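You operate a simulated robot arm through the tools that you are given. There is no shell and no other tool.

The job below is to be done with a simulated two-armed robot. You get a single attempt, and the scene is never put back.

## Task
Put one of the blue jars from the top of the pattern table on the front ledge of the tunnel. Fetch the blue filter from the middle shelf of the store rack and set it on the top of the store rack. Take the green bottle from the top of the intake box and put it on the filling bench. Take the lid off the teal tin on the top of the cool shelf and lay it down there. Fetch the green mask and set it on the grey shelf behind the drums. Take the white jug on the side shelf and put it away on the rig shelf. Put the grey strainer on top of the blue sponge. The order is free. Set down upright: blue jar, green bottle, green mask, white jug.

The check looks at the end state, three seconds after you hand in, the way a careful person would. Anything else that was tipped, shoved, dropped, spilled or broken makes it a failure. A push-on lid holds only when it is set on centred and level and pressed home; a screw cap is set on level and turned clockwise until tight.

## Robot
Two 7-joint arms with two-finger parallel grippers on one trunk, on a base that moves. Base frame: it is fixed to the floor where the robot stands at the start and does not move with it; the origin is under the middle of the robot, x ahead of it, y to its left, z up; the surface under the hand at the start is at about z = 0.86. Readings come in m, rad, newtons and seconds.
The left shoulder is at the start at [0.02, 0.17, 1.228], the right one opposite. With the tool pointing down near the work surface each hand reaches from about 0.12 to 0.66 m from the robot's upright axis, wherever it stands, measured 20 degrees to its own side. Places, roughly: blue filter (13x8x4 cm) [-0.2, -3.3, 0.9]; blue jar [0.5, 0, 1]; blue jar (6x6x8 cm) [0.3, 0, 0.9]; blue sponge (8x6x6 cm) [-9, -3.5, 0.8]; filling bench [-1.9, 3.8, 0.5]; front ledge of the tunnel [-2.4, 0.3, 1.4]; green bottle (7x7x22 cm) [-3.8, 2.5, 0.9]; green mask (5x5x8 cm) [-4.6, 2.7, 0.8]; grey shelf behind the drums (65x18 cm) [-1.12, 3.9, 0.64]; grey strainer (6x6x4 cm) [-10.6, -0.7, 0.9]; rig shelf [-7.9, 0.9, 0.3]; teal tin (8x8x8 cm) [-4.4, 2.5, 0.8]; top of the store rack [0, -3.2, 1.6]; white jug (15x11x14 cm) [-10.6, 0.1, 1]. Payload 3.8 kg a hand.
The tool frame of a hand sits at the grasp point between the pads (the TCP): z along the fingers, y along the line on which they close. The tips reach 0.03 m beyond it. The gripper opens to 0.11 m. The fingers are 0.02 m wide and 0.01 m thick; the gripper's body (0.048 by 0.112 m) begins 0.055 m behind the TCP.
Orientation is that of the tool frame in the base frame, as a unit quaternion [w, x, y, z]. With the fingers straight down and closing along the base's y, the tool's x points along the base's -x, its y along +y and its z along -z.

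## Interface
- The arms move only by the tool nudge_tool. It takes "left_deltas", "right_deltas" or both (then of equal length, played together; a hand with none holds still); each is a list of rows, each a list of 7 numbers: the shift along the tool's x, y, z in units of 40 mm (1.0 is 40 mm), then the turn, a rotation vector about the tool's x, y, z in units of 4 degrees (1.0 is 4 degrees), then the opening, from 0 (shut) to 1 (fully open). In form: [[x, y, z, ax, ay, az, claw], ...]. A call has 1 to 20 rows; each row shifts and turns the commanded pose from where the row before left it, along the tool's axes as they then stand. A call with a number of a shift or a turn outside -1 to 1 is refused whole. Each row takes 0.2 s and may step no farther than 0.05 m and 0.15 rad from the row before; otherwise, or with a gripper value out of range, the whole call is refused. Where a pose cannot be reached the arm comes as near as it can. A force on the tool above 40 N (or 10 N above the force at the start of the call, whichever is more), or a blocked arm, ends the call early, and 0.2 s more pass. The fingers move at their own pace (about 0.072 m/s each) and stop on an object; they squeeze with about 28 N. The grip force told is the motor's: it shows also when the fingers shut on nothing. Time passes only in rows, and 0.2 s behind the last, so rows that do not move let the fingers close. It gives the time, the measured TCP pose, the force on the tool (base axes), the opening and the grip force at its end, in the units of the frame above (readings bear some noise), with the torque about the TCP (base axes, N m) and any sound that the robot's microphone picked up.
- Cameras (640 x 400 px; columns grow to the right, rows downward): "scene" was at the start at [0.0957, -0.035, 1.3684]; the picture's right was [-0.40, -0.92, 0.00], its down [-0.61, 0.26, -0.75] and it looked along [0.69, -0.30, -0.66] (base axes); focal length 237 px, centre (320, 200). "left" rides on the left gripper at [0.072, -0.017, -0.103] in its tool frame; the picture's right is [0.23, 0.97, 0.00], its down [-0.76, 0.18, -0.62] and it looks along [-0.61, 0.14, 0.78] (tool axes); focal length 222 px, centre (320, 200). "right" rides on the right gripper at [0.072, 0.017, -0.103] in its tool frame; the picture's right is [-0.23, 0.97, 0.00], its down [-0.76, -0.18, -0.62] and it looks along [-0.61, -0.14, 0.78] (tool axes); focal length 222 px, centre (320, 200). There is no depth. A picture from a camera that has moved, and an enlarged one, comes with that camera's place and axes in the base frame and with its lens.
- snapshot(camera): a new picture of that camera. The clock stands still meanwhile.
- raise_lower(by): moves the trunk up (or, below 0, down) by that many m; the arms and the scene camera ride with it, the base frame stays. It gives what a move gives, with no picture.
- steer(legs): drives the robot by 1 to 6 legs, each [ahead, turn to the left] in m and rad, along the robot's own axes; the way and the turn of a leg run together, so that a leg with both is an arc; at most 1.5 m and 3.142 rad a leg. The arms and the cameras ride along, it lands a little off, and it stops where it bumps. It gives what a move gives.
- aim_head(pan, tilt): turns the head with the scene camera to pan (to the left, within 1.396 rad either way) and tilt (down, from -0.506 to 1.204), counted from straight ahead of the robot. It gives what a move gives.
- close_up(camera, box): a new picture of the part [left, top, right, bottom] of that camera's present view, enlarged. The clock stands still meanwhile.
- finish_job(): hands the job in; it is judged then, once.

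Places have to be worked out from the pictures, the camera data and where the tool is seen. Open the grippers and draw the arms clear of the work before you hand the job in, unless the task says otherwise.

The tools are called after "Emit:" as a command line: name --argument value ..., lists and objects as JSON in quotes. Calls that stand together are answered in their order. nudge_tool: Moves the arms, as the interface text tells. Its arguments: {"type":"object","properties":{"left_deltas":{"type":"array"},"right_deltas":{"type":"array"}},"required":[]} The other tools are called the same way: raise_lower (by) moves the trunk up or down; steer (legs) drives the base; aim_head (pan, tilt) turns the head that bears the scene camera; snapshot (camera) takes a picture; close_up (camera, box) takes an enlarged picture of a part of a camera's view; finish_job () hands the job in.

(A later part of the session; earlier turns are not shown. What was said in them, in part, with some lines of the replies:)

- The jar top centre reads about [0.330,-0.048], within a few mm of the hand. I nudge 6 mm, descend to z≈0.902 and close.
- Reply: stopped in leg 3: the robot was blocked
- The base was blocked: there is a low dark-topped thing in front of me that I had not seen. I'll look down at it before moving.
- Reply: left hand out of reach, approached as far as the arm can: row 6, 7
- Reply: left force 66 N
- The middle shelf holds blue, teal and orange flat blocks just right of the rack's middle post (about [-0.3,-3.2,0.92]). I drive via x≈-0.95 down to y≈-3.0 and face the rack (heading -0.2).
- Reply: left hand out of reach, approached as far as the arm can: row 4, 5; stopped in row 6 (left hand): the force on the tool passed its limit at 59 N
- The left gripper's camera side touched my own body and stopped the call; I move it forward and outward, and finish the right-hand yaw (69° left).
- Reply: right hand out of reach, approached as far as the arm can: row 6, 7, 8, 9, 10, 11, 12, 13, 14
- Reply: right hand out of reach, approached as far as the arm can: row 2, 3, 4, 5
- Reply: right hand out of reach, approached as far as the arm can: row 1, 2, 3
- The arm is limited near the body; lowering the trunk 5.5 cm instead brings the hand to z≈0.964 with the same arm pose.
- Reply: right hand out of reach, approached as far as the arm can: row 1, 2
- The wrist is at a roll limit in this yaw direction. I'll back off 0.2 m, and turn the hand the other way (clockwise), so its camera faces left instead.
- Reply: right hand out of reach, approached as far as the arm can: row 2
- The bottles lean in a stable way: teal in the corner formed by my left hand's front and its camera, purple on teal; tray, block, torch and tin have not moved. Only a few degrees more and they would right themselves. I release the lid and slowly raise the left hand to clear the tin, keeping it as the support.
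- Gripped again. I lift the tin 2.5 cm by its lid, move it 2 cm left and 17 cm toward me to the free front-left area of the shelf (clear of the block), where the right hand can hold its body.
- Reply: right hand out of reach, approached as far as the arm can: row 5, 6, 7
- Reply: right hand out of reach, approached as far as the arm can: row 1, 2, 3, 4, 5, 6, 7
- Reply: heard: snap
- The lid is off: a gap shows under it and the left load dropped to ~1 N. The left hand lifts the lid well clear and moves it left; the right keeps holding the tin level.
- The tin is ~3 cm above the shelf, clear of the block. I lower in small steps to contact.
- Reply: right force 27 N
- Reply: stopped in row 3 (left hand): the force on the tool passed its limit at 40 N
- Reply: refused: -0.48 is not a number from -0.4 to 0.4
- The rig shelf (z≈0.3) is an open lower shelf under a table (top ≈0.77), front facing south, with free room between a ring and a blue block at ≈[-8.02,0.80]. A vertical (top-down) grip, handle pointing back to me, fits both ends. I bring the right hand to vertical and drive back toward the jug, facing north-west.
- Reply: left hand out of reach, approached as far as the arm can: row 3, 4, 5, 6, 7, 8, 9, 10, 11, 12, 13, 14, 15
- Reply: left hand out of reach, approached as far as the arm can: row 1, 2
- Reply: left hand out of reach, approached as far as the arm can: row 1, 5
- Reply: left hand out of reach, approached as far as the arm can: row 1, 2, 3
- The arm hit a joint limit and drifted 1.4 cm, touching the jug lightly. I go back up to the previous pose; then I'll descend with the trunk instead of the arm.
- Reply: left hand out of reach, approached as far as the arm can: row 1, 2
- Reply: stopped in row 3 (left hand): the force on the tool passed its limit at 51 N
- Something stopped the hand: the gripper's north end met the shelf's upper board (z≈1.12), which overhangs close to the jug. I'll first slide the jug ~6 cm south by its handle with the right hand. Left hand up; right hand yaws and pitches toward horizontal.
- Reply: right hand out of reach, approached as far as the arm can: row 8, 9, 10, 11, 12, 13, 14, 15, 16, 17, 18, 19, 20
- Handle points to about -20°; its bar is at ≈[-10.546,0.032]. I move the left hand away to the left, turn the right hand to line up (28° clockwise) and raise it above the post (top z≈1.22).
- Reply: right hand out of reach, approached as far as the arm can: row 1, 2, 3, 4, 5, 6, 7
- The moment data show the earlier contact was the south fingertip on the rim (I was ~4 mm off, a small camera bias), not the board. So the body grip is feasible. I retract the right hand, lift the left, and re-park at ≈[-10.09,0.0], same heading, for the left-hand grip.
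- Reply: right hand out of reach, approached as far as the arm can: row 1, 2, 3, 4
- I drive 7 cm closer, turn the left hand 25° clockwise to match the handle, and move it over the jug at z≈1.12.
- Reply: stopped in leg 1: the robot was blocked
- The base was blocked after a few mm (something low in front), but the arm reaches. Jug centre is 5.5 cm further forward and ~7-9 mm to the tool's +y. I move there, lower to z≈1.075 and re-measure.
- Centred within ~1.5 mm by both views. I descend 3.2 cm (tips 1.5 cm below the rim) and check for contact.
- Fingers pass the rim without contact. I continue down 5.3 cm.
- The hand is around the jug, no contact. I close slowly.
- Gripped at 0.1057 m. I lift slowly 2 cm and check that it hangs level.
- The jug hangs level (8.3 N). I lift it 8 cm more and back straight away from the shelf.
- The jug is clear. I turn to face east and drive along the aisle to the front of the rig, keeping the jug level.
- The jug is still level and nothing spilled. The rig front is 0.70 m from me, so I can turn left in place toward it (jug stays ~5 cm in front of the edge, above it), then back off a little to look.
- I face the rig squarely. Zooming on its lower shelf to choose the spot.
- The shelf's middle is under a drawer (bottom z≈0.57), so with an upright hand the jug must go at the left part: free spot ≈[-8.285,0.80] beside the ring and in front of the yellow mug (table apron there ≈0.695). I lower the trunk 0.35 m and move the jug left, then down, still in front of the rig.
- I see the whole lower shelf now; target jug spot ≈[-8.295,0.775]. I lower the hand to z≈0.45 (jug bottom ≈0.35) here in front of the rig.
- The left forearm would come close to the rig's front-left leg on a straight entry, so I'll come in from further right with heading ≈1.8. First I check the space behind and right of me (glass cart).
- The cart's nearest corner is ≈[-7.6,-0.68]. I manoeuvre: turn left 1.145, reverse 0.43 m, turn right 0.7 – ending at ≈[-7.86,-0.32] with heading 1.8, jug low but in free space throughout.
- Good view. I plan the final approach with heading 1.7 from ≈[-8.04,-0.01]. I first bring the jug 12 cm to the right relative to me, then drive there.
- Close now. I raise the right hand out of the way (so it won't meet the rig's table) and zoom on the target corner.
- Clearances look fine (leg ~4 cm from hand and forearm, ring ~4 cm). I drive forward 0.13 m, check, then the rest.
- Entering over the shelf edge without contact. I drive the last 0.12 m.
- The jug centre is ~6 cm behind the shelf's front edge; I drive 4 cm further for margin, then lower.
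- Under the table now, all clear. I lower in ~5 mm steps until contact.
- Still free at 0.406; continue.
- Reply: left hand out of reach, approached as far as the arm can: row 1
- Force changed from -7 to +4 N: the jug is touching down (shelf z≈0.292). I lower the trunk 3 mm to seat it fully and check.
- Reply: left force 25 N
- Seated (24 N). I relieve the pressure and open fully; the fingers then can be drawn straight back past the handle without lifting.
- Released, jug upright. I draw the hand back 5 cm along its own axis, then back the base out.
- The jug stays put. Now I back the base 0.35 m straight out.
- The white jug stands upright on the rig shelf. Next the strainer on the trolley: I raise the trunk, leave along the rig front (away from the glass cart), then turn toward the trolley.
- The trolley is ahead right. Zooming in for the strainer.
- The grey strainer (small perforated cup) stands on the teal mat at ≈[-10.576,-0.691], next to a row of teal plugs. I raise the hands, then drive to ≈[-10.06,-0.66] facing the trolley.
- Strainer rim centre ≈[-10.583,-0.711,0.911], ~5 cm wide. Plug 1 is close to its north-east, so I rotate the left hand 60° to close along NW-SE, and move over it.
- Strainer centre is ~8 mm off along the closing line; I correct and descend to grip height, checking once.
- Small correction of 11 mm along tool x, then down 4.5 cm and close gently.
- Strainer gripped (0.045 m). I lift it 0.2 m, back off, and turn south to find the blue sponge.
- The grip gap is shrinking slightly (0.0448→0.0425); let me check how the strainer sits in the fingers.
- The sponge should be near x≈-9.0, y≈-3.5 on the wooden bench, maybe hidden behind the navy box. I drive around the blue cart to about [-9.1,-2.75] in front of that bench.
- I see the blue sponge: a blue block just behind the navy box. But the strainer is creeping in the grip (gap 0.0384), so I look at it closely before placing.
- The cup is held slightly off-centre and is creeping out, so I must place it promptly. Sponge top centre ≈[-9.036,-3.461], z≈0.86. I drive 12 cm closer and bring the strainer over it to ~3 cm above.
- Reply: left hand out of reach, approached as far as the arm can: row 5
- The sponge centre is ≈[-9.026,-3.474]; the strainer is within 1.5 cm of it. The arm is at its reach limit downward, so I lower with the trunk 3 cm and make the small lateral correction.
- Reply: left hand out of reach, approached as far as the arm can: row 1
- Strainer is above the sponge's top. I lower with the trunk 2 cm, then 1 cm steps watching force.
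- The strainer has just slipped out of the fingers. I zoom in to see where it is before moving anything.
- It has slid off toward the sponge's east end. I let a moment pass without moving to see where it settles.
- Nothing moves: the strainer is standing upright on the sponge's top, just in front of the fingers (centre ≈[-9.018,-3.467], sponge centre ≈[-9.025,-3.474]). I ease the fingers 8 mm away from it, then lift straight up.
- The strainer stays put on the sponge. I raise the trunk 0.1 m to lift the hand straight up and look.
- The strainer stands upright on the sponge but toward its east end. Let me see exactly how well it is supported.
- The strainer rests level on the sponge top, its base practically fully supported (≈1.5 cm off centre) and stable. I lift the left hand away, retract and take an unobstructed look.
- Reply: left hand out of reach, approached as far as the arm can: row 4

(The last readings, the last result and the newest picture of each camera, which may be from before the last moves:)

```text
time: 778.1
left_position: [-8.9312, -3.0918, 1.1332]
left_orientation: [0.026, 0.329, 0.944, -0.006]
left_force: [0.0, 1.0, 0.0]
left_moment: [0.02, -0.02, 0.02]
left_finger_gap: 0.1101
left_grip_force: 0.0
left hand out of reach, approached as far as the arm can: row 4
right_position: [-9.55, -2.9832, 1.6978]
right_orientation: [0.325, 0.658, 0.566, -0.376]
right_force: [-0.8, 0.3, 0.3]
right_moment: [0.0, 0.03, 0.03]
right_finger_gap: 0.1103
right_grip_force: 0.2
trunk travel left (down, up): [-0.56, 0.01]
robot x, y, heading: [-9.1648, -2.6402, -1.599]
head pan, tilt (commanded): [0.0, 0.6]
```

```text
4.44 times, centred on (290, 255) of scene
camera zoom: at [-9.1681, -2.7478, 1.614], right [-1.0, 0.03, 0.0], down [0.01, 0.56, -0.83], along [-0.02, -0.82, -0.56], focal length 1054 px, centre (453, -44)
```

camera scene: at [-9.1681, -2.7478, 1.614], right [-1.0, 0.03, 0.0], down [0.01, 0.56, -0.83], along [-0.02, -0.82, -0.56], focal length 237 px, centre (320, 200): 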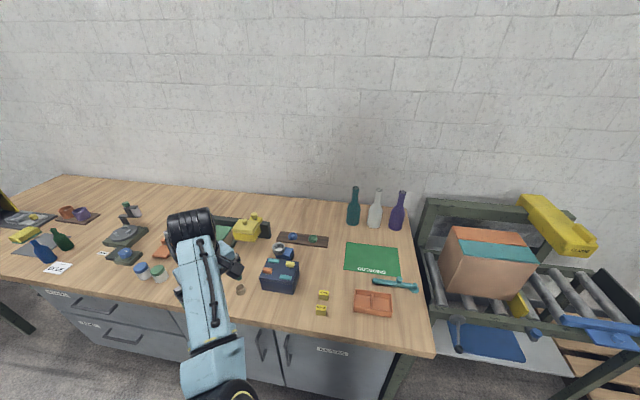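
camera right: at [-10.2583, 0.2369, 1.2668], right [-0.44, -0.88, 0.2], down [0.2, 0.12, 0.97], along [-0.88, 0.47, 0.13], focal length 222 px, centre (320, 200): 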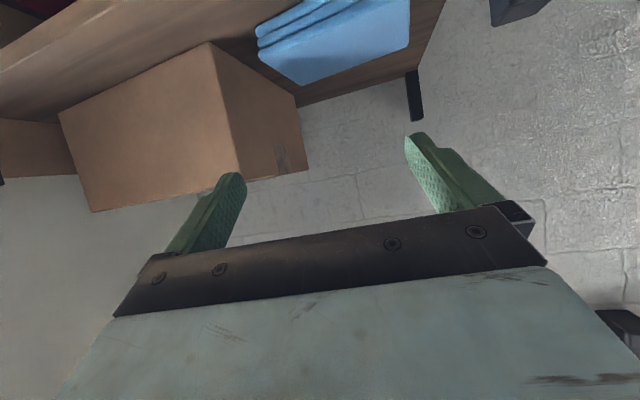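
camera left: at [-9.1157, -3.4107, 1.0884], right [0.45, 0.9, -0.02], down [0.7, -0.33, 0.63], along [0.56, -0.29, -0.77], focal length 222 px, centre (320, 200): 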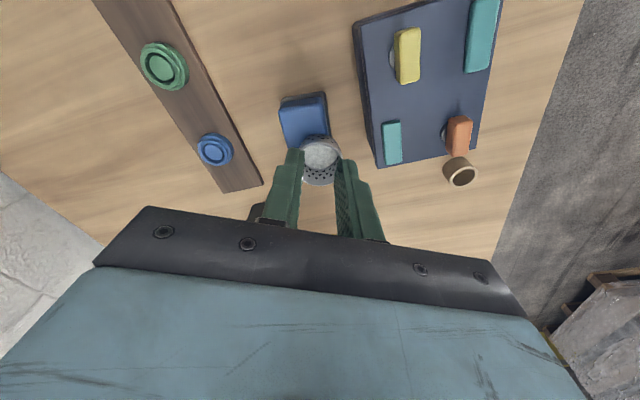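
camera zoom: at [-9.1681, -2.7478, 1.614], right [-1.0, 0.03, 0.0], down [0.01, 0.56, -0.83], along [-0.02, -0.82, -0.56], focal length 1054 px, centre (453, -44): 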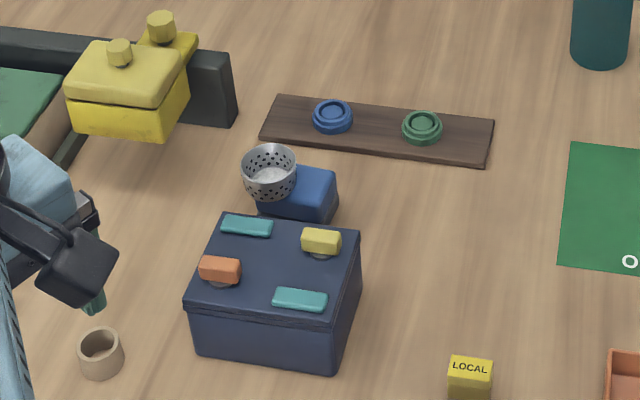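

Seen from here the strainer overhangs the sponge's east end by about 1 cm, so I'd rather re-centre it with a clean, centred grip. I turn the left hand back to neutral (closing east-west) and lower the trunk for better reach.

Emit:
nudge_tool --left_deltas '[[0, -0.3, -0.8, 0, 0, 1, 0.75], [0, -0.3, -0.8, 0, 0, 1, 0.75], [0, -0.3, -0.8, 0, 0, 1, 0.75], [0, 0, 0, 0, 0, 1, 0.75], [0, 0, 0, 0, 0, 1, 0.75], [0, 0, 0, 0, 0, 1, 0.75], [0, 0, 0, 0, 0, 1, 0.75], [0, 0, 0, 0, 0, 1, 0.75], [0, 0, 0, 0, 0, 1, 0.75], [0, 0, 0, 0, 0, 1, 0.75], [0, 0, 0, 0, 0, 1, 0.75], [0, 0, 0, 0, 0, 1, 0.75], [0, 0, 0, 0, 0, 0.6, 0.75], [0, 0, 0, 0, 0, 0, 0.75]]'

Emit:
raise_lower --by -0.25

Emit:
steer --legs '[[0.18, 0.0]]'

Emit:
snapshot --camera "left"

Emit:
snapshot --camera "scene"

```text
time: 781.1
left_position: [-8.9467, -3.156, 1.185]
left_orientation: [0.021, 0.7, 0.714, 0.002]
left_force: [0.2, 1.0, 0.3]
left_moment: [0.01, -0.01, -0.01]
left_finger_gap: 0.0825
left_grip_force: 0.0
left hand out of reach, approached as far as the arm can: row 1, 2, 3
right_position: [-9.5519, -2.9835, 1.6979]
right_orientation: [0.325, 0.658, 0.566, -0.375]
right_force: [1.0, 0.6, -0.3]
right_moment: [0.02, 0.01, -0.02]
right_finger_gap: 0.11
right_grip_force: 0.1
trunk travel left (down, up): [-0.56, 0.01]
robot x, y, heading: [-9.1662, -2.6372, -1.595]
head pan, tilt (commanded): [0.0, 0.6]
```

```text
time: 783.7
left_position: [-8.9476, -3.1557, 0.9344]
left_orientation: [0.023, 0.7, 0.714, 0.001]
left_force: [0.4, 0.4, 0.2]
left_moment: [0.01, -0.01, 0.01]
left_finger_gap: 0.0824
left_grip_force: 0.1
right_position: [-9.5523, -2.9854, 1.448]
right_orientation: [0.326, 0.657, 0.567, -0.376]
right_force: [-0.3, -0.2, -0.4]
right_moment: [-0.01, 0.02, 0.03]
right_finger_gap: 0.11
right_grip_force: 0.1
trunk travel left (down, up): [-0.31, 0.26]
robot x, y, heading: [-9.1643, -2.6377, -1.596]
head pan, tilt (commanded): [0.0, 0.6]
```

```text
time: 785.2
left_position: [-8.9536, -3.3399, 0.934]
left_orientation: [0.022, 0.7, 0.714, 0.003]
left_force: [-0.5, -0.1, 0.9]
left_moment: [-0.03, 0.0, 0.01]
left_finger_gap: 0.0827
left_grip_force: 0.1
right_position: [-9.5566, -3.1674, 1.4476]
right_orientation: [0.325, 0.658, 0.566, -0.376]
right_force: [0.0, 0.6, 0.2]
right_moment: [0.03, 0.02, -0.01]
right_finger_gap: 0.1099
right_grip_force: 0.0
trunk travel left (down, up): [-0.31, 0.26]
robot x, y, heading: [-9.1678, -2.8179, -1.596]
head pan, tilt (commanded): [0.0, 0.6]
```

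```text
taken
camera left: at [-8.9747, -3.263, 1.0353], right [0.97, 0.25, 0.03], down [0.17, -0.74, 0.65], along [0.18, -0.63, -0.76], focal length 222 px, centre (320, 200)
```

left: 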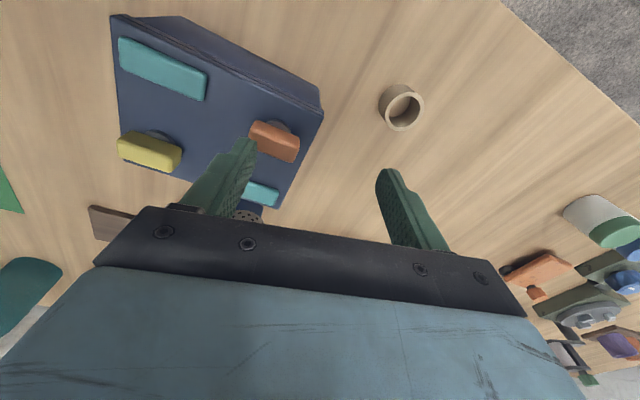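

```text
taken
camera scene: at [-9.1746, -2.9311, 1.3639], right [-1.0, 0.03, 0.0], down [0.01, 0.57, -0.82], along [-0.02, -0.82, -0.57], focal length 237 px, centre (320, 200)
```

scene: 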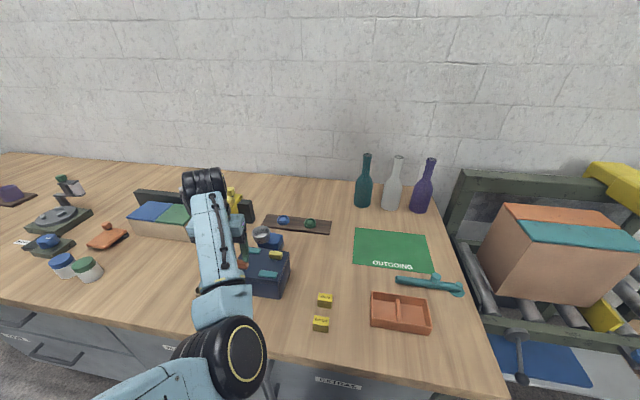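

I raise the hand a little (finger close above the navy box), level it, and move over the strainer at z≈1.0.

Emit:
nudge_tool --left_deltas '[[0, 0, -0.9, 0, 0, 0, 0.75], [0, 0, -0.8, 0.5, 0.39, 0, 0.75], [-0.76, -0.39, 0, 0, 0, 0, 0.75], [-0.76, -0.39, 0, 0, 0, 0, 0.75], [-0.76, -0.39, 0, 0, 0, 0, 0.75], [-0.76, -0.39, 0, 0, 0, 0, 0.75], [0, 0, 0, 0, 0, 0, 0.75]]'

Emit:
snapshot --camera "left"

Emit:
close_up --camera "scene" --box '[200, 190, 330, 300]'

```text
time: 786.8
left_position: [-8.9982, -3.4642, 0.9844]
left_orientation: [0.0, 0.699, 0.715, -0.002]
left_force: [0.0, -0.5, 0.4]
left_moment: [0.0, 0.02, 0.0]
left_finger_gap: 0.0825
left_grip_force: 0.0
left hand out of reach, approached as far as the arm can: row 1, 2, 6
right_position: [-9.5566, -3.1662, 1.4483]
right_orientation: [0.325, 0.658, 0.566, -0.375]
right_force: [-0.2, -0.5, -0.5]
right_moment: [0.0, -0.02, -0.03]
right_finger_gap: 0.11
right_grip_force: 0.0
trunk travel left (down, up): [-0.31, 0.26]
robot x, y, heading: [-9.1674, -2.8181, -1.601]
head pan, tilt (commanded): [0.0, 0.6]
```

```text
taken
camera left: at [-9.0175, -3.3909, 1.0884], right [0.97, 0.25, 0.0], down [0.2, -0.76, 0.63], along [0.15, -0.61, -0.78], focal length 222 px, centre (320, 200)
```

left: 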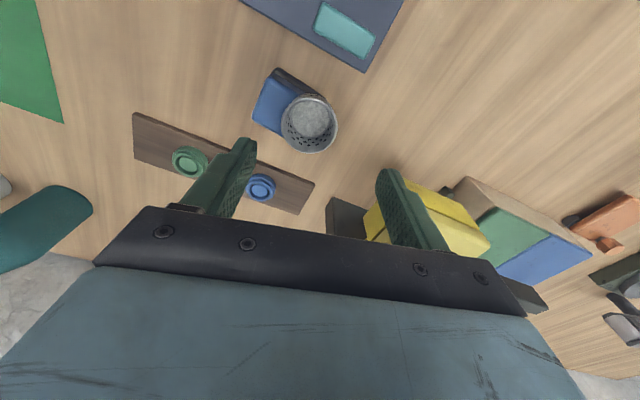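

```text
3.64 times, centred on (265, 245) of scene
camera zoom: at [-9.1744, -2.9302, 1.364], right [-1.0, 0.03, 0.0], down [0.01, 0.56, -0.82], along [-0.02, -0.82, -0.57], focal length 862 px, centre (520, 36)
```

zoom: 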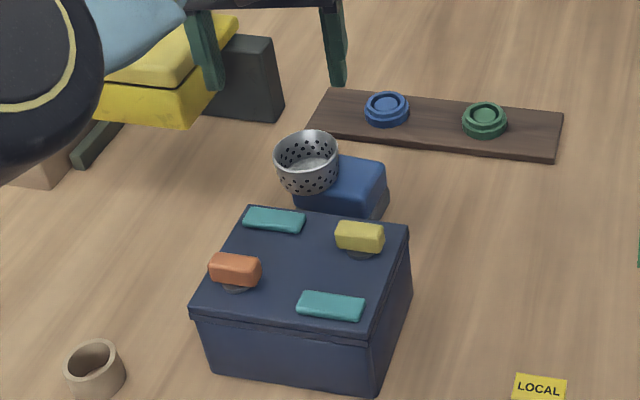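

Emit:
close_up --camera "left" --box '[220, 40, 400, 190]'

```text
2.67 times, centred on (310, 115) of left
camera zoom: at [-9.0175, -3.3909, 1.0884], right [0.97, 0.25, 0.0], down [0.2, -0.76, 0.63], along [0.15, -0.61, -0.78], focal length 592 px, centre (347, 427)
```

zoom: 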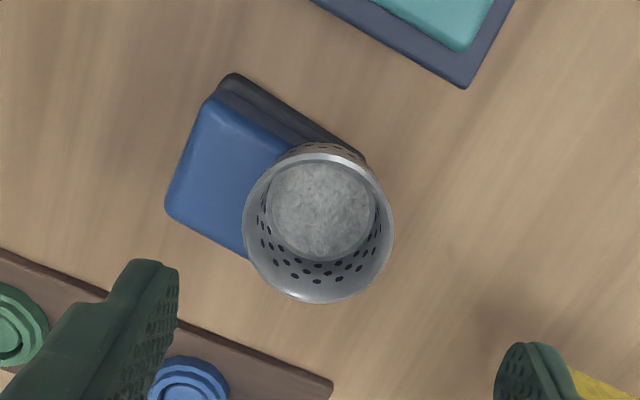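

This view shows the strainer's base half over the sponge's east edge – it must be re-centred. Sponge centre ≈[-9.037,-3.474], cup centre ≈[-9.010,-3.472]. I align the hand over the cup and lower with the trunk to just above its rim.

Emit:
nudge_tool --left_deltas '[[-0.19, -0.27, 0, 0, 0, 0, 0.75], [0, 0, 0, 0, 0, 0, 0.75]]'

Emit:
raise_lower --by -0.06

Emit:
close_up --camera "left" --box '[200, 60, 420, 230]'

Emit:
close_up --camera "scene" --box '[210, 190, 320, 290]'

```text
time: 787.4
left_position: [-9.0101, -3.4632, 0.9851]
left_orientation: [0.0, 0.7, 0.714, 0.0]
left_force: [0.1, 0.5, 0.2]
left_moment: [0.01, 0.03, -0.01]
left_finger_gap: 0.0826
left_grip_force: 0.0
left hand out of reach, approached as far as the arm can: row 1
right_position: [-9.5569, -3.1662, 1.4486]
right_orientation: [0.325, 0.658, 0.566, -0.376]
right_force: [0.5, 1.0, -0.4]
right_moment: [0.03, 0.0, -0.01]
right_finger_gap: 0.1102
right_grip_force: 0.1
trunk travel left (down, up): [-0.31, 0.26]
robot x, y, heading: [-9.1736, -2.8192, -1.599]
head pan, tilt (commanded): [0.0, 0.6]
```

```text
time: 788.4
left_position: [-9.0103, -3.4621, 0.9267]
left_orientation: [0.0, 0.7, 0.714, -0.001]
left_force: [-0.5, -0.2, 1.1]
left_moment: [0.01, 0.01, 0.02]
left_finger_gap: 0.0823
left_grip_force: 0.0
right_position: [-9.5567, -3.1661, 1.3883]
right_orientation: [0.325, 0.658, 0.566, -0.376]
right_force: [0.2, -0.5, -0.2]
right_moment: [0.02, -0.06, -0.01]
right_finger_gap: 0.11
right_grip_force: 0.0
trunk travel left (down, up): [-0.25, 0.32]
robot x, y, heading: [-9.1701, -2.8192, -1.595]
head pan, tilt (commanded): [0.0, 0.6]
```

```text
2.35 times, centred on (310, 145) of left
camera zoom: at [-9.0291, -3.3891, 1.0292], right [0.97, 0.25, 0.0], down [0.19, -0.76, 0.62], along [0.15, -0.61, -0.78], focal length 523 px, centre (344, 329)
```

zoom: 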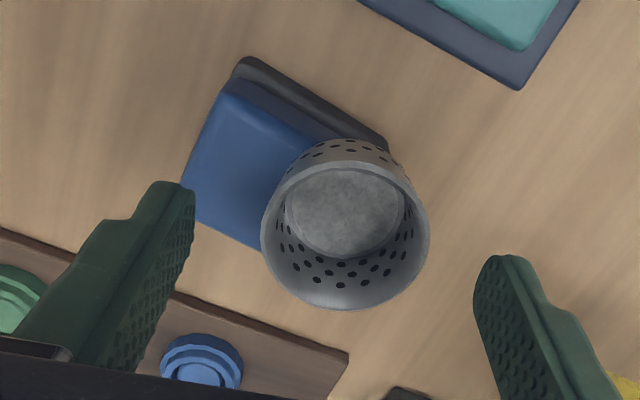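

```text
4.00 times, centred on (265, 240) of scene
camera zoom: at [-9.1745, -2.9299, 1.3041], right [-1.0, 0.03, 0.0], down [0.01, 0.56, -0.83], along [-0.02, -0.82, -0.56], focal length 948 px, centre (540, 40)
```

zoom: 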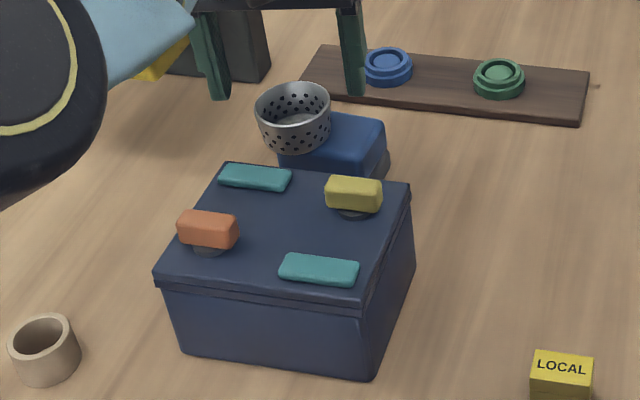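

The arm is at its far reach; the cup centre is 1 cm beyond. I draw the arm back 4 cm and drive 5 cm forward, then re-check alignment.

Emit:
nudge_tool --left_deltas '[[0.5, 0, 0, 0, 0, 0, 0.75], [0.5, 0, 0, 0, 0, 0, 0.75], [0, 0, 0, 0, 0, 0, 0.75]]'

Emit:
steer --legs '[[0.05, 0.0]]'

Emit:
close_up --camera "left" --box '[200, 60, 420, 230]'

Emit:
close_up --camera "scene" --box '[210, 190, 320, 290]'

```text
time: 789.2
left_position: [-9.0119, -3.4208, 0.9271]
left_orientation: [0.0, 0.7, 0.714, -0.001]
left_force: [-0.1, 0.3, 0.2]
left_moment: [0.01, -0.02, 0.0]
left_finger_gap: 0.0824
left_grip_force: 0.0
right_position: [-9.5565, -3.1665, 1.3869]
right_orientation: [0.326, 0.658, 0.566, -0.376]
right_force: [-0.6, -0.4, 0.2]
right_moment: [-0.03, 0.03, 0.01]
right_finger_gap: 0.11
right_grip_force: 0.1
trunk travel left (down, up): [-0.25, 0.32]
robot x, y, heading: [-9.1681, -2.8232, -1.592]
head pan, tilt (commanded): [0.0, 0.6]
```

```text
time: 790.1
left_position: [-9.011, -3.4711, 0.9266]
left_orientation: [0.001, 0.7, 0.714, -0.001]
left_force: [-0.1, -0.7, 0.3]
left_moment: [0.01, 0.01, 0.0]
left_finger_gap: 0.0825
left_grip_force: 0.1
right_position: [-9.5578, -3.2166, 1.3874]
right_orientation: [0.325, 0.658, 0.566, -0.375]
right_force: [0.2, -0.3, 0.7]
right_moment: [0.01, -0.02, -0.01]
right_finger_gap: 0.1101
right_grip_force: 0.1
trunk travel left (down, up): [-0.25, 0.32]
robot x, y, heading: [-9.1733, -2.87, -1.597]
head pan, tilt (commanded): [0.0, 0.6]
```

```text
2.35 times, centred on (310, 145) of left
camera zoom: at [-9.0311, -3.3989, 1.0296], right [0.97, 0.25, 0.0], down [0.19, -0.76, 0.62], along [0.15, -0.6, -0.78], focal length 523 px, centre (344, 329)
```

zoom: 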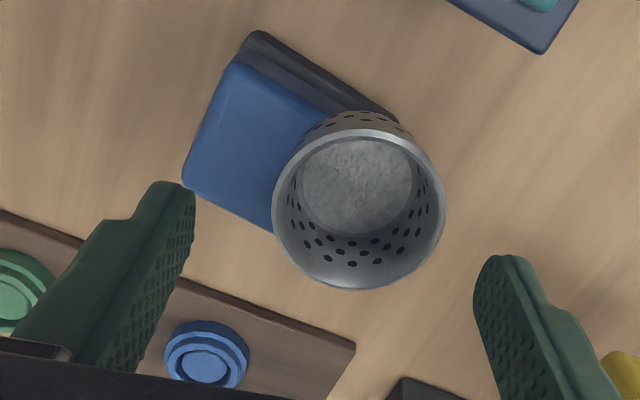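

```text
4.00 times, centred on (265, 240) of scene
camera zoom: at [-9.1758, -2.9814, 1.3039], right [-1.0, 0.03, 0.0], down [0.01, 0.57, -0.82], along [-0.02, -0.82, -0.57], focal length 948 px, centre (540, 40)
```

zoom: 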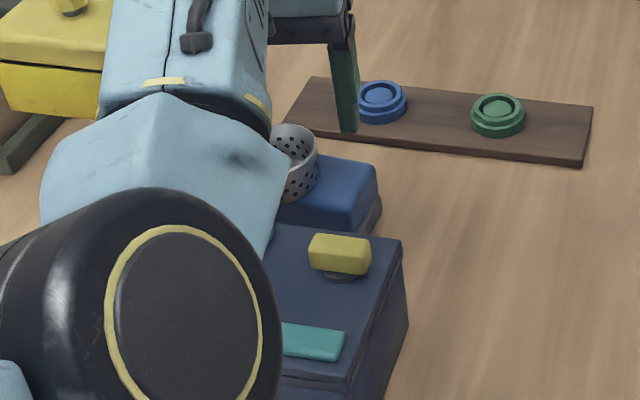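

The hand is aligned within a few mm (east-west closing). I lower 5 cm with the trunk so the pads are beside the cup, then close gently.

Emit:
raise_lower --by -0.05

Emit:
close_up --camera "left" --box '[200, 60, 420, 230]'

Emit:
nudge_tool --left_deltas '[[0, 0, 0, 0, 0, 0, 0.6], [0, 0, 0, 0, 0, 0, 0.5], [0, 0, 0, 0, 0, 0, 0.42], [0, 0, 0, 0, 0, 0, 0.36]]'

Emit:
close_up --camera "left" --box '[200, 60, 420, 230]'

```text
time: 791.0
left_position: [-9.0123, -3.4701, 0.8812]
left_orientation: [0.003, 0.699, 0.715, -0.005]
left_force: [0.3, 1.5, 27.5]
left_moment: [0.12, 1.19, -0.09]
left_finger_gap: 0.0825
left_grip_force: 0.1
right_position: [-9.5579, -3.213, 1.3385]
right_orientation: [0.325, 0.658, 0.566, -0.376]
right_force: [0.2, 0.4, 0.3]
right_moment: [-0.02, 0.01, -0.01]
right_finger_gap: 0.11
right_grip_force: 0.2
trunk travel left (down, up): [-0.2, 0.37]
robot x, y, heading: [-9.1739, -2.8705, -1.595]
head pan, tilt (commanded): [0.0, 0.6]
```

```text
2.35 times, centred on (310, 145) of left
camera zoom: at [-9.0313, -3.3966, 0.9846], right [0.97, 0.25, -0.01], down [0.2, -0.75, 0.63], along [0.15, -0.61, -0.78], focal length 523 px, centre (344, 329)
```

zoom: 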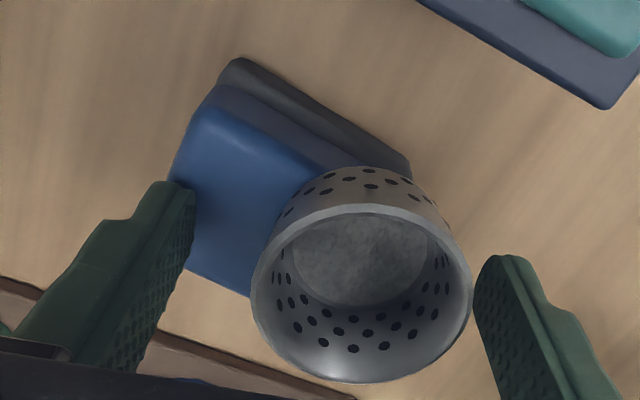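

```text
time: 792.0
left_position: [-9.0165, -3.4703, 0.8818]
left_orientation: [0.002, 0.701, 0.714, -0.006]
left_force: [-17.8, -0.6, 31.3]
left_moment: [-0.01, 1.78, -0.1]
left_finger_gap: 0.0622
left_grip_force: 22.5
right_position: [-9.5596, -3.213, 1.3364]
right_orientation: [0.327, 0.658, 0.566, -0.375]
right_force: [0.0, 1.1, 0.6]
right_moment: [0.02, 0.0, -0.02]
right_finger_gap: 0.11
right_grip_force: 0.0
trunk travel left (down, up): [-0.2, 0.37]
robot x, y, heading: [-9.1691, -2.8678, -1.595]
head pan, tilt (commanded): [0.0, 0.6]
```

```text
2.35 times, centred on (310, 145) of left
camera zoom: at [-9.0342, -3.3963, 0.9847], right [0.97, 0.24, -0.01], down [0.19, -0.75, 0.63], along [0.15, -0.61, -0.78], focal length 523 px, centre (344, 329)
```

zoom: 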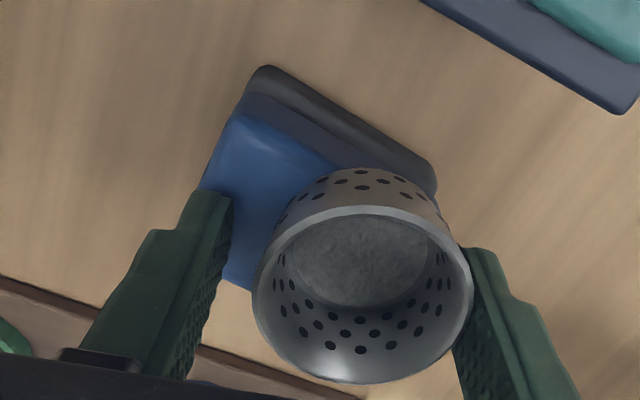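

The west fingertip is pressing on the sponge (so its top is at ≈0.851, higher than I assumed). I raise 1.2 cm to relieve it, then look.

Emit:
raise_lower --by 0.012

Emit:
close_up --camera "left" --box '[200, 60, 420, 230]'

Emit:
close_up --camera "scene" --box '[210, 190, 320, 290]'

```text
time: 792.6
left_position: [-9.0119, -3.4711, 0.8868]
left_orientation: [-0.001, 0.699, 0.715, 0.0]
left_force: [-1.3, 0.8, 1.0]
left_moment: [0.01, 0.0, 0.02]
left_finger_gap: 0.0505
left_grip_force: 28.1
right_position: [-9.5582, -3.2153, 1.3495]
right_orientation: [0.325, 0.659, 0.565, -0.376]
right_force: [-0.8, 0.5, -0.6]
right_moment: [0.0, -0.03, 0.0]
right_finger_gap: 0.1101
right_grip_force: 0.0
trunk travel left (down, up): [-0.212, 0.358]
robot x, y, heading: [-9.1693, -2.8668, -1.594]
head pan, tilt (commanded): [0.0, 0.6]
```

```text
2.35 times, centred on (310, 145) of left
camera zoom: at [-9.0312, -3.3975, 0.9909], right [0.97, 0.25, 0.0], down [0.19, -0.76, 0.62], along [0.16, -0.6, -0.78], focal length 523 px, centre (344, 329)
```

zoom: 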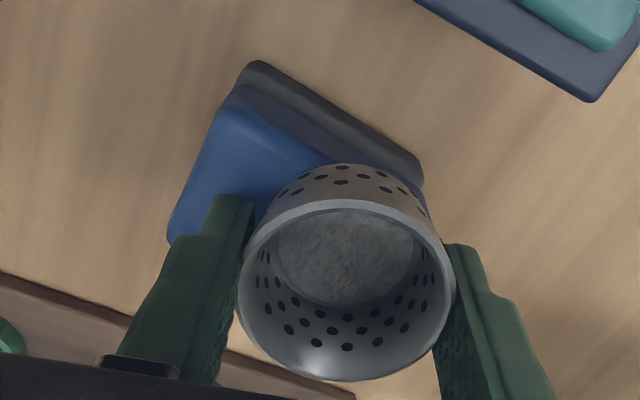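

```text
4.00 times, centred on (265, 240) of scene
camera zoom: at [-9.1762, -2.9798, 1.2659], right [-1.0, 0.02, 0.0], down [0.01, 0.56, -0.83], along [-0.02, -0.82, -0.56], focal length 948 px, centre (540, 40)
```

zoom: 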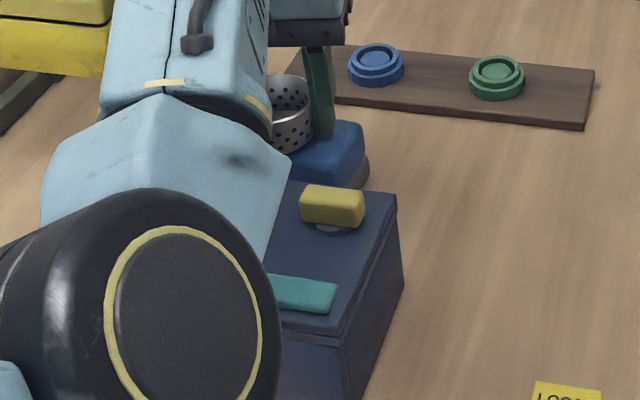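

Now the cup is gripped centrally (0.0505 m). Sponge centre ≈[-9.024,-3.477]; I lift 1.2 cm, shift 12 mm west and 8 mm south, and check.

Emit:
raise_lower --by 0.012

Emit:
nudge_tool --left_deltas '[[-0.1, -0.16, 0, 0, 0, 0, 0.36], [-0.1, -0.16, 0, 0, 0, 0, 0.36], [0, 0, 0, 0, 0, 0, 0.36]]'

Emit:
close_up --camera "left" --box '[200, 60, 420, 230]'

Emit:
close_up --camera "scene" --box '[210, 190, 320, 290]'

```text
time: 793.2
left_position: [-9.0127, -3.4709, 0.9006]
left_orientation: [-0.001, 0.7, 0.714, -0.001]
left_force: [-0.3, -1.0, 0.2]
left_moment: [0.03, 0.0, 0.02]
left_finger_gap: 0.0505
left_grip_force: 28.5
right_position: [-9.5571, -3.2162, 1.3611]
right_orientation: [0.325, 0.658, 0.566, -0.376]
right_force: [0.3, 0.1, -0.1]
right_moment: [0.02, -0.03, 0.03]
right_finger_gap: 0.11
right_grip_force: 0.0
trunk travel left (down, up): [-0.224, 0.346]
robot x, y, heading: [-9.1693, -2.8714, -1.598]
head pan, tilt (commanded): [0.0, 0.6]
```

```text
time: 794.0
left_position: [-9.024, -3.4788, 0.9009]
left_orientation: [0.001, 0.7, 0.714, -0.002]
left_force: [0.4, 0.1, -0.1]
left_moment: [-0.05, -0.02, 0.0]
left_finger_gap: 0.0504
left_grip_force: 28.1
right_position: [-9.5569, -3.2161, 1.3616]
right_orientation: [0.326, 0.658, 0.566, -0.375]
right_force: [0.2, -0.7, 0.1]
right_moment: [0.03, 0.0, -0.04]
right_finger_gap: 0.1099
right_grip_force: 0.0
trunk travel left (down, up): [-0.224, 0.346]
robot x, y, heading: [-9.1692, -2.8672, -1.595]
head pan, tilt (commanded): [0.0, 0.6]
```

```text
2.35 times, centred on (310, 145) of left
camera zoom: at [-9.0434, -3.4063, 1.0047], right [0.97, 0.25, 0.0], down [0.19, -0.76, 0.62], along [0.15, -0.61, -0.78], focal length 523 px, centre (344, 329)
```

zoom: 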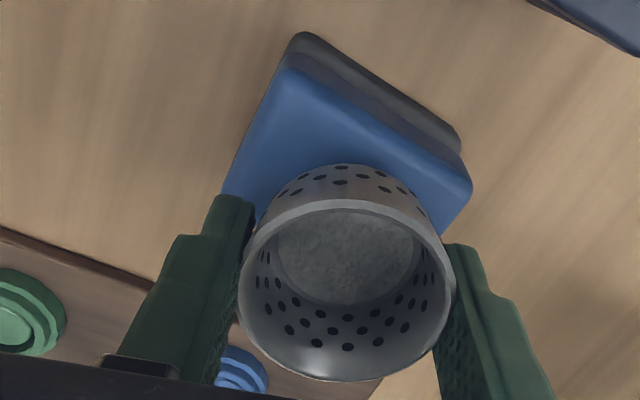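

```text
4.00 times, centred on (265, 240) of scene
camera zoom: at [-9.1757, -2.9801, 1.278], right [-1.0, 0.03, 0.0], down [0.01, 0.56, -0.83], along [-0.02, -0.82, -0.56], focal length 948 px, centre (540, 40)
```

zoom: 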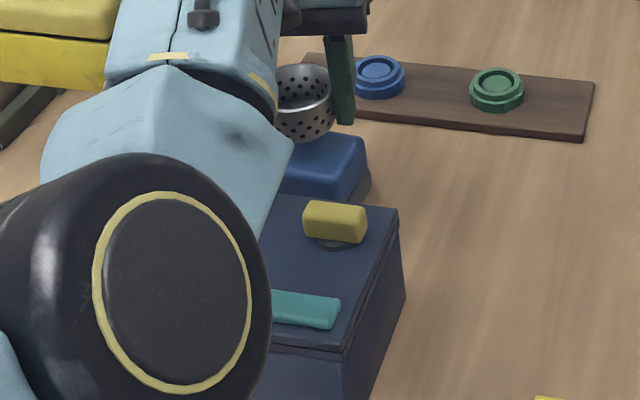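

Sponge centre refined to ≈[-9.026,-3.474]; the cup is held a little tilted (base ≈1.2 cm further south than its rim), so I shift 9 mm north and lower in small trunk steps.

Emit:
nudge_tool --left_deltas '[[0.22, -0.05, 0, 0, 0, 0, 0.36], [0, 0, 0, 0, 0, 0, 0.36]]'

Emit:
raise_lower --by -0.007

Emit:
raise_lower --by -0.004

Emit:
close_up --camera "left" --box '[200, 60, 420, 230]'

```text
time: 794.6
left_position: [-9.026, -3.4715, 0.9014]
left_orientation: [0.0, 0.7, 0.715, -0.001]
left_force: [-0.3, 0.8, -0.3]
left_moment: [0.02, -0.03, -0.01]
left_finger_gap: 0.0505
left_grip_force: 28.4
right_position: [-9.557, -3.2166, 1.3613]
right_orientation: [0.326, 0.657, 0.566, -0.376]
right_force: [0.7, -0.6, -0.4]
right_moment: [0.01, 0.01, 0.03]
right_finger_gap: 0.11
right_grip_force: 0.0
trunk travel left (down, up): [-0.224, 0.346]
robot x, y, heading: [-9.1692, -2.8712, -1.592]
head pan, tilt (commanded): [0.0, 0.6]
```

```text
time: 795.2
left_position: [-9.0254, -3.4694, 0.8939]
left_orientation: [0.0, 0.7, 0.714, -0.001]
left_force: [1.2, 1.0, -0.4]
left_moment: [0.0, 0.03, 0.01]
left_finger_gap: 0.0503
left_grip_force: 27.7
right_position: [-9.5581, -3.2158, 1.3545]
right_orientation: [0.326, 0.657, 0.567, -0.375]
right_force: [-0.3, 0.2, -0.7]
right_moment: [0.01, -0.03, -0.03]
right_finger_gap: 0.1101
right_grip_force: 0.0
trunk travel left (down, up): [-0.217, 0.353]
robot x, y, heading: [-9.1725, -2.8671, -1.598]
head pan, tilt (commanded): [0.0, 0.6]
```

```text
time: 795.7
left_position: [-9.0265, -3.4707, 0.8893]
left_orientation: [0.0, 0.7, 0.714, -0.001]
left_force: [1.3, -0.4, 0.2]
left_moment: [0.03, 0.01, 0.03]
left_finger_gap: 0.0503
left_grip_force: 27.9
right_position: [-9.5571, -3.216, 1.3504]
right_orientation: [0.326, 0.657, 0.566, -0.376]
right_force: [-0.4, 0.0, 0.6]
right_moment: [0.03, 0.0, 0.01]
right_finger_gap: 0.1099
right_grip_force: 0.0
trunk travel left (down, up): [-0.213, 0.357]
robot x, y, heading: [-9.1725, -2.868, -1.594]
head pan, tilt (commanded): [0.0, 0.6]
```

```text
2.35 times, centred on (310, 145) of left
camera zoom: at [-9.0457, -3.3971, 0.9928], right [0.97, 0.25, 0.0], down [0.19, -0.76, 0.62], along [0.15, -0.61, -0.78], focal length 523 px, centre (344, 329)
```

zoom: 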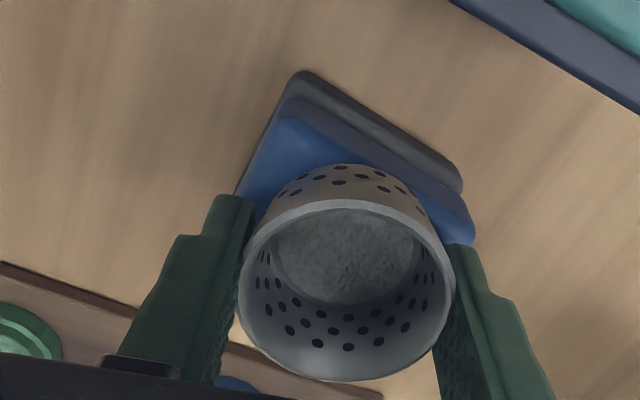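

No contact yet; two more 3 mm steps.

Emit:
raise_lower --by -0.003

Emit:
raise_lower --by -0.003

Emit:
close_up --camera "scene" --box '[210, 190, 320, 290]'

```text
time: 796.2
left_position: [-9.0265, -3.4696, 0.8858]
left_orientation: [0.0, 0.7, 0.714, -0.001]
left_force: [-0.2, 0.4, 0.8]
left_moment: [0.02, 0.04, -0.01]
left_finger_gap: 0.0503
left_grip_force: 27.5
right_position: [-9.5575, -3.2158, 1.3478]
right_orientation: [0.325, 0.658, 0.566, -0.376]
right_force: [0.3, 0.4, 1.0]
right_moment: [0.02, 0.01, -0.01]
right_finger_gap: 0.1099
right_grip_force: 0.0
trunk travel left (down, up): [-0.21, 0.36]
robot x, y, heading: [-9.1685, -2.8662, -1.598]
head pan, tilt (commanded): [0.0, 0.6]
```

```text
time: 796.8
left_position: [-9.0263, -3.4701, 0.8832]
left_orientation: [0.0, 0.699, 0.715, -0.001]
left_force: [-0.4, 0.2, -0.6]
left_moment: [-0.02, 0.03, 0.01]
left_finger_gap: 0.0504
left_grip_force: 28.1
right_position: [-9.5567, -3.2162, 1.3441]
right_orientation: [0.326, 0.657, 0.566, -0.376]
right_force: [0.3, -0.6, 1.4]
right_moment: [0.04, 0.0, -0.03]
right_finger_gap: 0.1102
right_grip_force: 0.0
trunk travel left (down, up): [-0.207, 0.363]
robot x, y, heading: [-9.1698, -2.869, -1.596]
head pan, tilt (commanded): [0.0, 0.6]
```

```text
4.00 times, centred on (265, 240) of scene
camera zoom: at [-9.1757, -2.98, 1.261], right [-1.0, 0.03, 0.0], down [0.01, 0.56, -0.83], along [-0.02, -0.82, -0.56], focal length 948 px, centre (540, 40)
```

zoom: 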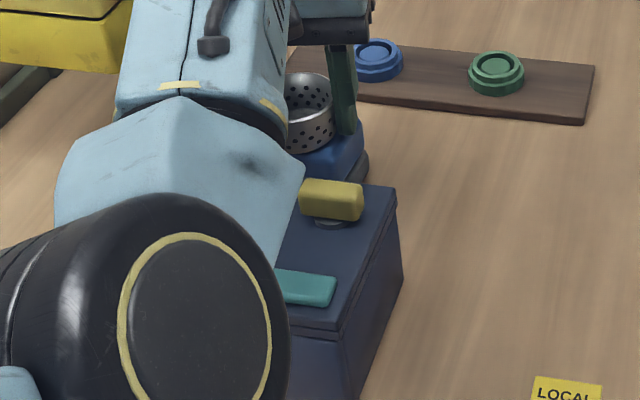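

The cup should be resting now (fingertips are ~2 mm above the sponge). I open slightly to release, then check.

Emit:
nudge_tool --left_deltas '[[0, 0, 0, 0, 0, 0, 0.52], [0, 0, 0, 0, 0, 0, 0.56], [0, 0, -0.05, 0, 0, 0, 0.6], [0, 0, -0.05, 0, 0, 0, 0.65]]'

Emit:
close_up --camera "left" --box '[200, 60, 420, 230]'

Emit:
close_up --camera "scene" --box '[210, 190, 320, 290]'

```text
time: 797.8
left_position: [-9.0268, -3.4701, 0.8871]
left_orientation: [0.0, 0.7, 0.714, -0.001]
left_force: [-0.7, 0.5, 0.2]
left_moment: [0.02, 0.0, 0.02]
left_finger_gap: 0.0713
left_grip_force: 0.0
right_position: [-9.558, -3.216, 1.3443]
right_orientation: [0.325, 0.658, 0.566, -0.375]
right_force: [-0.4, -0.5, 0.1]
right_moment: [0.01, 0.02, 0.01]
right_finger_gap: 0.1102
right_grip_force: 0.0
trunk travel left (down, up): [-0.207, 0.363]
robot x, y, heading: [-9.1715, -2.8677, -1.597]
head pan, tilt (commanded): [0.0, 0.6]
```

```text
2.35 times, centred on (310, 145) of left
camera zoom: at [-9.0457, -3.397, 0.9909], right [0.97, 0.25, 0.0], down [0.19, -0.76, 0.62], along [0.15, -0.61, -0.78], focal length 523 px, centre (344, 329)
```

zoom: 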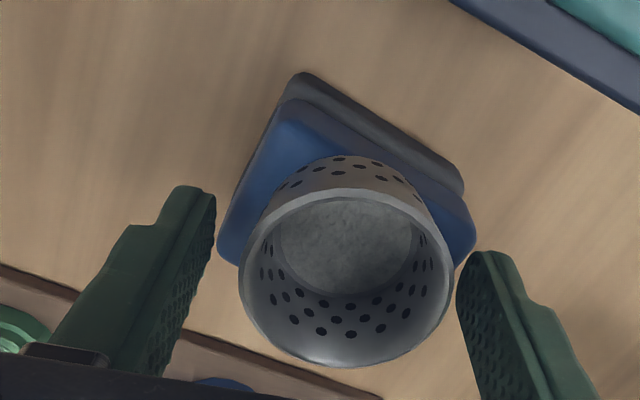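

```text
4.00 times, centred on (265, 240) of scene
camera zoom: at [-9.1758, -2.98, 1.261], right [-1.0, 0.03, 0.0], down [0.01, 0.56, -0.83], along [-0.02, -0.82, -0.56], focal length 948 px, centre (540, 40)
```

zoom: 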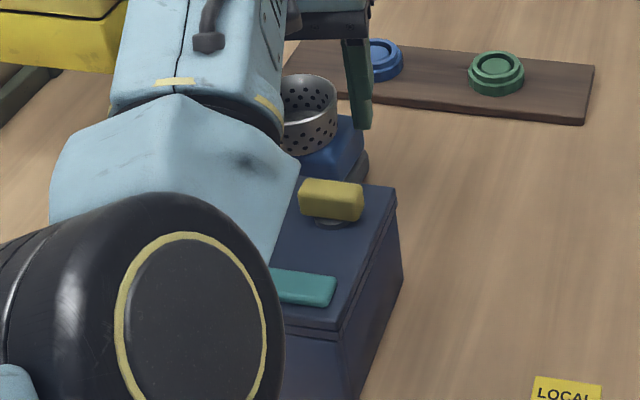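

Released: the cup's base is now centred on the sponge. I raise the trunk 0.1 m straight up, then withdraw.

Emit:
raise_lower --by 0.12

Emit:
close_up --camera "left" --box '[220, 40, 400, 190]'

Emit:
steer --legs '[[-0.3, 0.0]]'

Emit:
nudge_tool --left_deltas '[[0.3, 0.9, -0.2, 0, 0, 0, 1], [0.3, 0.9, -0.2, 0, 0, 0, 1], [0.3, 0.9, 0, 0, 0, 0, 1]]'

Emit:
close_up --camera "scene" --box '[220, 200, 360, 300]'

Emit:
snapshot --camera "scene"

```text
time: 799.3
left_position: [-9.0266, -3.47, 1.0064]
left_orientation: [0.0, 0.7, 0.714, -0.001]
left_force: [0.2, 0.7, 0.6]
left_moment: [-0.01, 0.01, -0.03]
left_finger_gap: 0.0715
left_grip_force: 0.1
right_position: [-9.5581, -3.2155, 1.4643]
right_orientation: [0.326, 0.658, 0.566, -0.376]
right_force: [0.8, -0.1, 0.0]
right_moment: [-0.04, 0.03, -0.03]
right_finger_gap: 0.1101
right_grip_force: 0.2
trunk travel left (down, up): [-0.327, 0.243]
robot x, y, heading: [-9.1756, -2.8703, -1.595]
head pan, tilt (commanded): [0.0, 0.6]
```

```text
2.67 times, centred on (310, 115) of left
camera zoom: at [-9.0458, -3.3971, 1.1107], right [0.97, 0.25, 0.0], down [0.19, -0.76, 0.62], along [0.15, -0.61, -0.78], focal length 592 px, centre (347, 427)
```

zoom: 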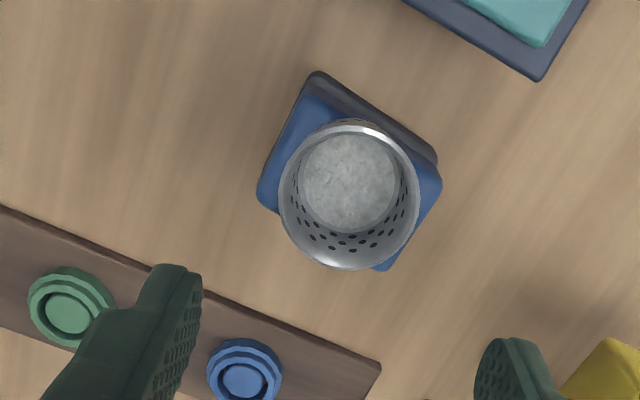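

```text
time: 801.3
left_position: [-9.0191, -3.1742, 1.0084]
left_orientation: [0.0, 0.7, 0.714, -0.001]
left_force: [0.2, 0.2, -0.6]
left_moment: [-0.01, 0.01, -0.04]
left_finger_gap: 0.0715
left_grip_force: 0.0
right_position: [-9.55, -2.9204, 1.4648]
right_orientation: [0.326, 0.658, 0.566, -0.376]
right_force: [-0.4, -0.7, -0.4]
right_moment: [-0.02, 0.01, -0.03]
right_finger_gap: 0.1101
right_grip_force: 0.0
trunk travel left (down, up): [-0.327, 0.243]
robot x, y, heading: [-9.1648, -2.5734, -1.601]
head pan, tilt (commanded): [0.0, 0.6]
```

```text
time: 802.1
left_position: [-8.9082, -3.136, 1.0241]
left_orientation: [0.0, 0.7, 0.714, -0.001]
left_force: [0.2, 0.4, 0.1]
left_moment: [0.01, 0.01, 0.02]
left_finger_gap: 0.1099
left_grip_force: 0.0
right_position: [-9.55, -2.9209, 1.4643]
right_orientation: [0.325, 0.657, 0.566, -0.376]
right_force: [0.2, 0.1, -0.5]
right_moment: [-0.01, 0.01, 0.01]
right_finger_gap: 0.1099
right_grip_force: 0.0
trunk travel left (down, up): [-0.327, 0.243]
robot x, y, heading: [-9.1642, -2.5732, -1.599]
head pan, tilt (commanded): [0.0, 0.6]
```

```text
4.00 times, centred on (290, 250) of scene
camera zoom: at [-9.1672, -2.6848, 1.381], right [-1.0, 0.02, 0.0], down [0.01, 0.56, -0.83], along [-0.02, -0.82, -0.56], focal length 948 px, centre (440, 0)
```

zoom: 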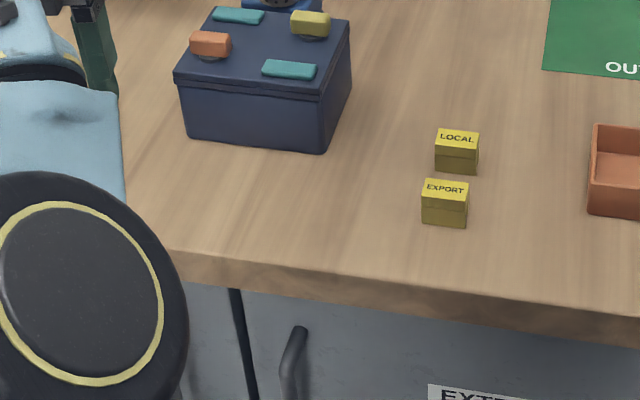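

```text
taken
camera scene: at [-9.1672, -2.6848, 1.381], right [-1.0, 0.02, 0.0], down [0.01, 0.56, -0.83], along [-0.02, -0.82, -0.56], focal length 237 px, centre (320, 200)
```

scene: 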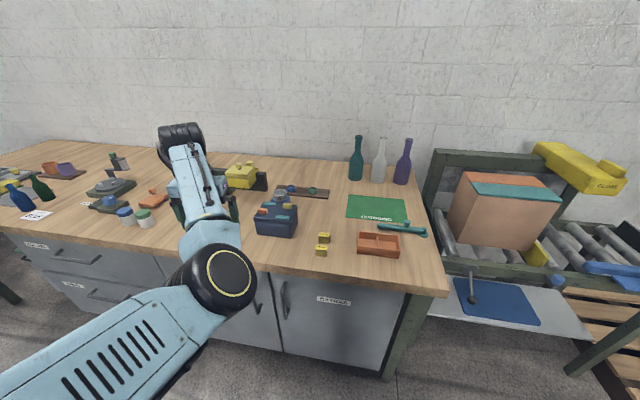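

The overhead view shows the strainer upright and centred on the sponge. I back away from the bench, both grippers open, and take a last look.

Emit:
steer --legs '[[-0.35, 0.0]]'

Emit:
raise_lower --by 0.2

Emit:
aim_head --pan 0.1 --tilt 0.5

Emit:
snapshot --camera "scene"

Emit:
close_up --camera "scene" --box '[260, 180, 400, 270]'

```text
time: 804.4
left_position: [-8.9035, -2.7912, 1.0244]
left_orientation: [0.001, 0.7, 0.714, -0.002]
left_force: [0.3, 0.0, -0.7]
left_moment: [-0.03, -0.01, 0.0]
left_finger_gap: 0.1101
left_grip_force: 0.0
right_position: [-9.5423, -2.5766, 1.4655]
right_orientation: [0.326, 0.658, 0.566, -0.375]
right_force: [-0.5, 0.8, 0.1]
right_moment: [0.01, -0.01, -0.01]
right_finger_gap: 0.11
right_grip_force: 0.1
trunk travel left (down, up): [-0.327, 0.243]
robot x, y, heading: [-9.1594, -2.2298, -1.596]
head pan, tilt (commanded): [0.0, 0.6]
```

```text
time: 806.5
left_position: [-8.9022, -2.7929, 1.2236]
left_orientation: [0.0, 0.7, 0.714, -0.001]
left_force: [-0.2, 0.1, 0.1]
left_moment: [0.02, -0.01, 0.0]
left_finger_gap: 0.1099
left_grip_force: 0.1
right_position: [-9.5408, -2.5769, 1.665]
right_orientation: [0.326, 0.658, 0.566, -0.376]
right_force: [1.0, -1.2, -0.3]
right_moment: [0.0, -0.01, -0.04]
right_finger_gap: 0.11
right_grip_force: 0.1
trunk travel left (down, up): [-0.527, 0.043]
robot x, y, heading: [-9.1567, -2.2282, -1.596]
head pan, tilt (commanded): [0.0, 0.6]
```

```text
time: 807.2
left_position: [-8.9026, -2.792, 1.2249]
left_orientation: [0.0, 0.699, 0.715, -0.002]
left_force: [-0.8, 0.1, 0.4]
left_moment: [0.01, 0.0, -0.02]
left_finger_gap: 0.11
left_grip_force: 0.1
right_position: [-9.5427, -2.5766, 1.6639]
right_orientation: [0.326, 0.657, 0.567, -0.375]
right_force: [-0.1, 0.3, 0.4]
right_moment: [-0.02, 0.01, -0.02]
right_finger_gap: 0.11
right_grip_force: 0.1
trunk travel left (down, up): [-0.527, 0.043]
robot x, y, heading: [-9.1574, -2.2283, -1.595]
head pan, tilt (commanded): [0.099, 0.499]
```

```text
taken
camera scene: at [-9.1512, -2.3428, 1.59], right [-1.0, -0.07, 0.0], down [-0.04, 0.48, -0.88], along [0.07, -0.88, -0.48], focal length 237 px, centre (320, 200)
```

scene: 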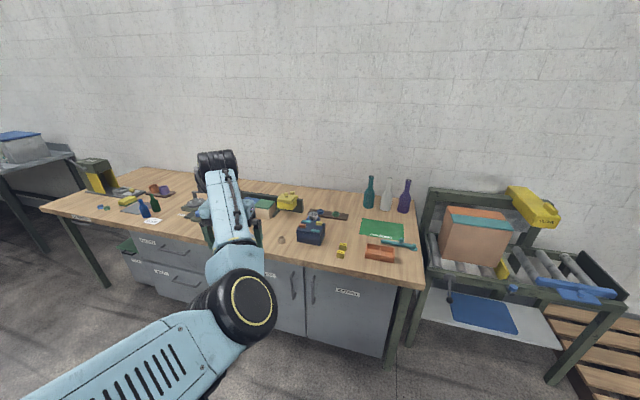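

```text
4.44 times, centred on (330, 225) of scene
camera zoom: at [-9.1512, -2.3428, 1.59], right [-1.0, -0.07, 0.0], down [-0.04, 0.48, -0.88], along [0.07, -0.88, -0.48], focal length 1054 px, centre (276, 89)
```

zoom: 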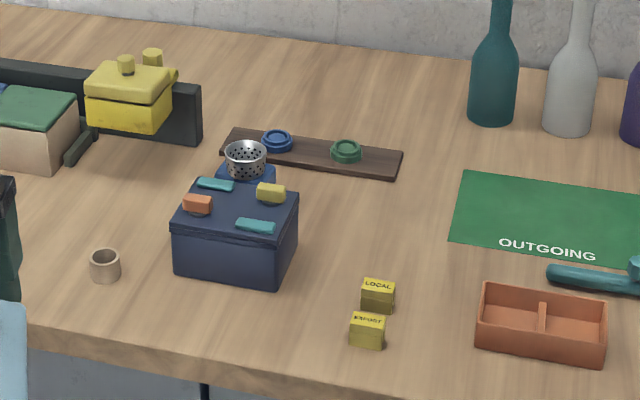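

All seven items are in place: jar on the ledge, filter on the rack top, bottle on the filling bench, tin lid laid on the cool shelf, mask on the grey shelf, jug on the rig shelf, strainer on the sponge. Both grippers are open and the arms are clear, so I hand in.

Emit:
finish_job

```text
The job is handed in.
```

I finished all seven parts of the job and handed it in, but a few things went wrong along the way. I haven't been told the result of the check.

| Item | Where it is now |
|---|---|
| Blue jar | Upright on the front ledge of the tunnel |
| Blue filter | On top of the store rack, right of the sign |
| Green bottle | Upright on the filling bench |
| Teal tin lid | Off and lying flat on the cool shelf |
| Green mask | Upright on the grey shelf behind the drums |
| White jug | Upright on the rig shelf, with its liquid still in it |
| Grey strainer | Centred on the blue sponge |

These are the points a careful check might pick up:

- **Bottles on the cool shelf:** My right hand tipped the teal and purple bottles in their tray. I pushed them upright again, and they were still standing when I left.
- **Teal tin:** The lid was stuck, so I moved the tin about 16 cm to the front-left of the shelf to get it off. It stands there open and upright; I didn't move it back.
- **Contacts:** My upper arm seemed to press on the grey post near the drums. The base bumped the cabinet beside the tunnel, and something low by the side shelf. I saw nothing displaced by the cabinet, but I didn't get a clear look at the post or the side-shelf spot afterwards.
- **Strainer:** It slipped out of my grip onto the edge of the sponge, and a fingertip pressed on the sponge. I picked the strainer up again and centred it.

Both grippers were open and the arms clear when I handed in.
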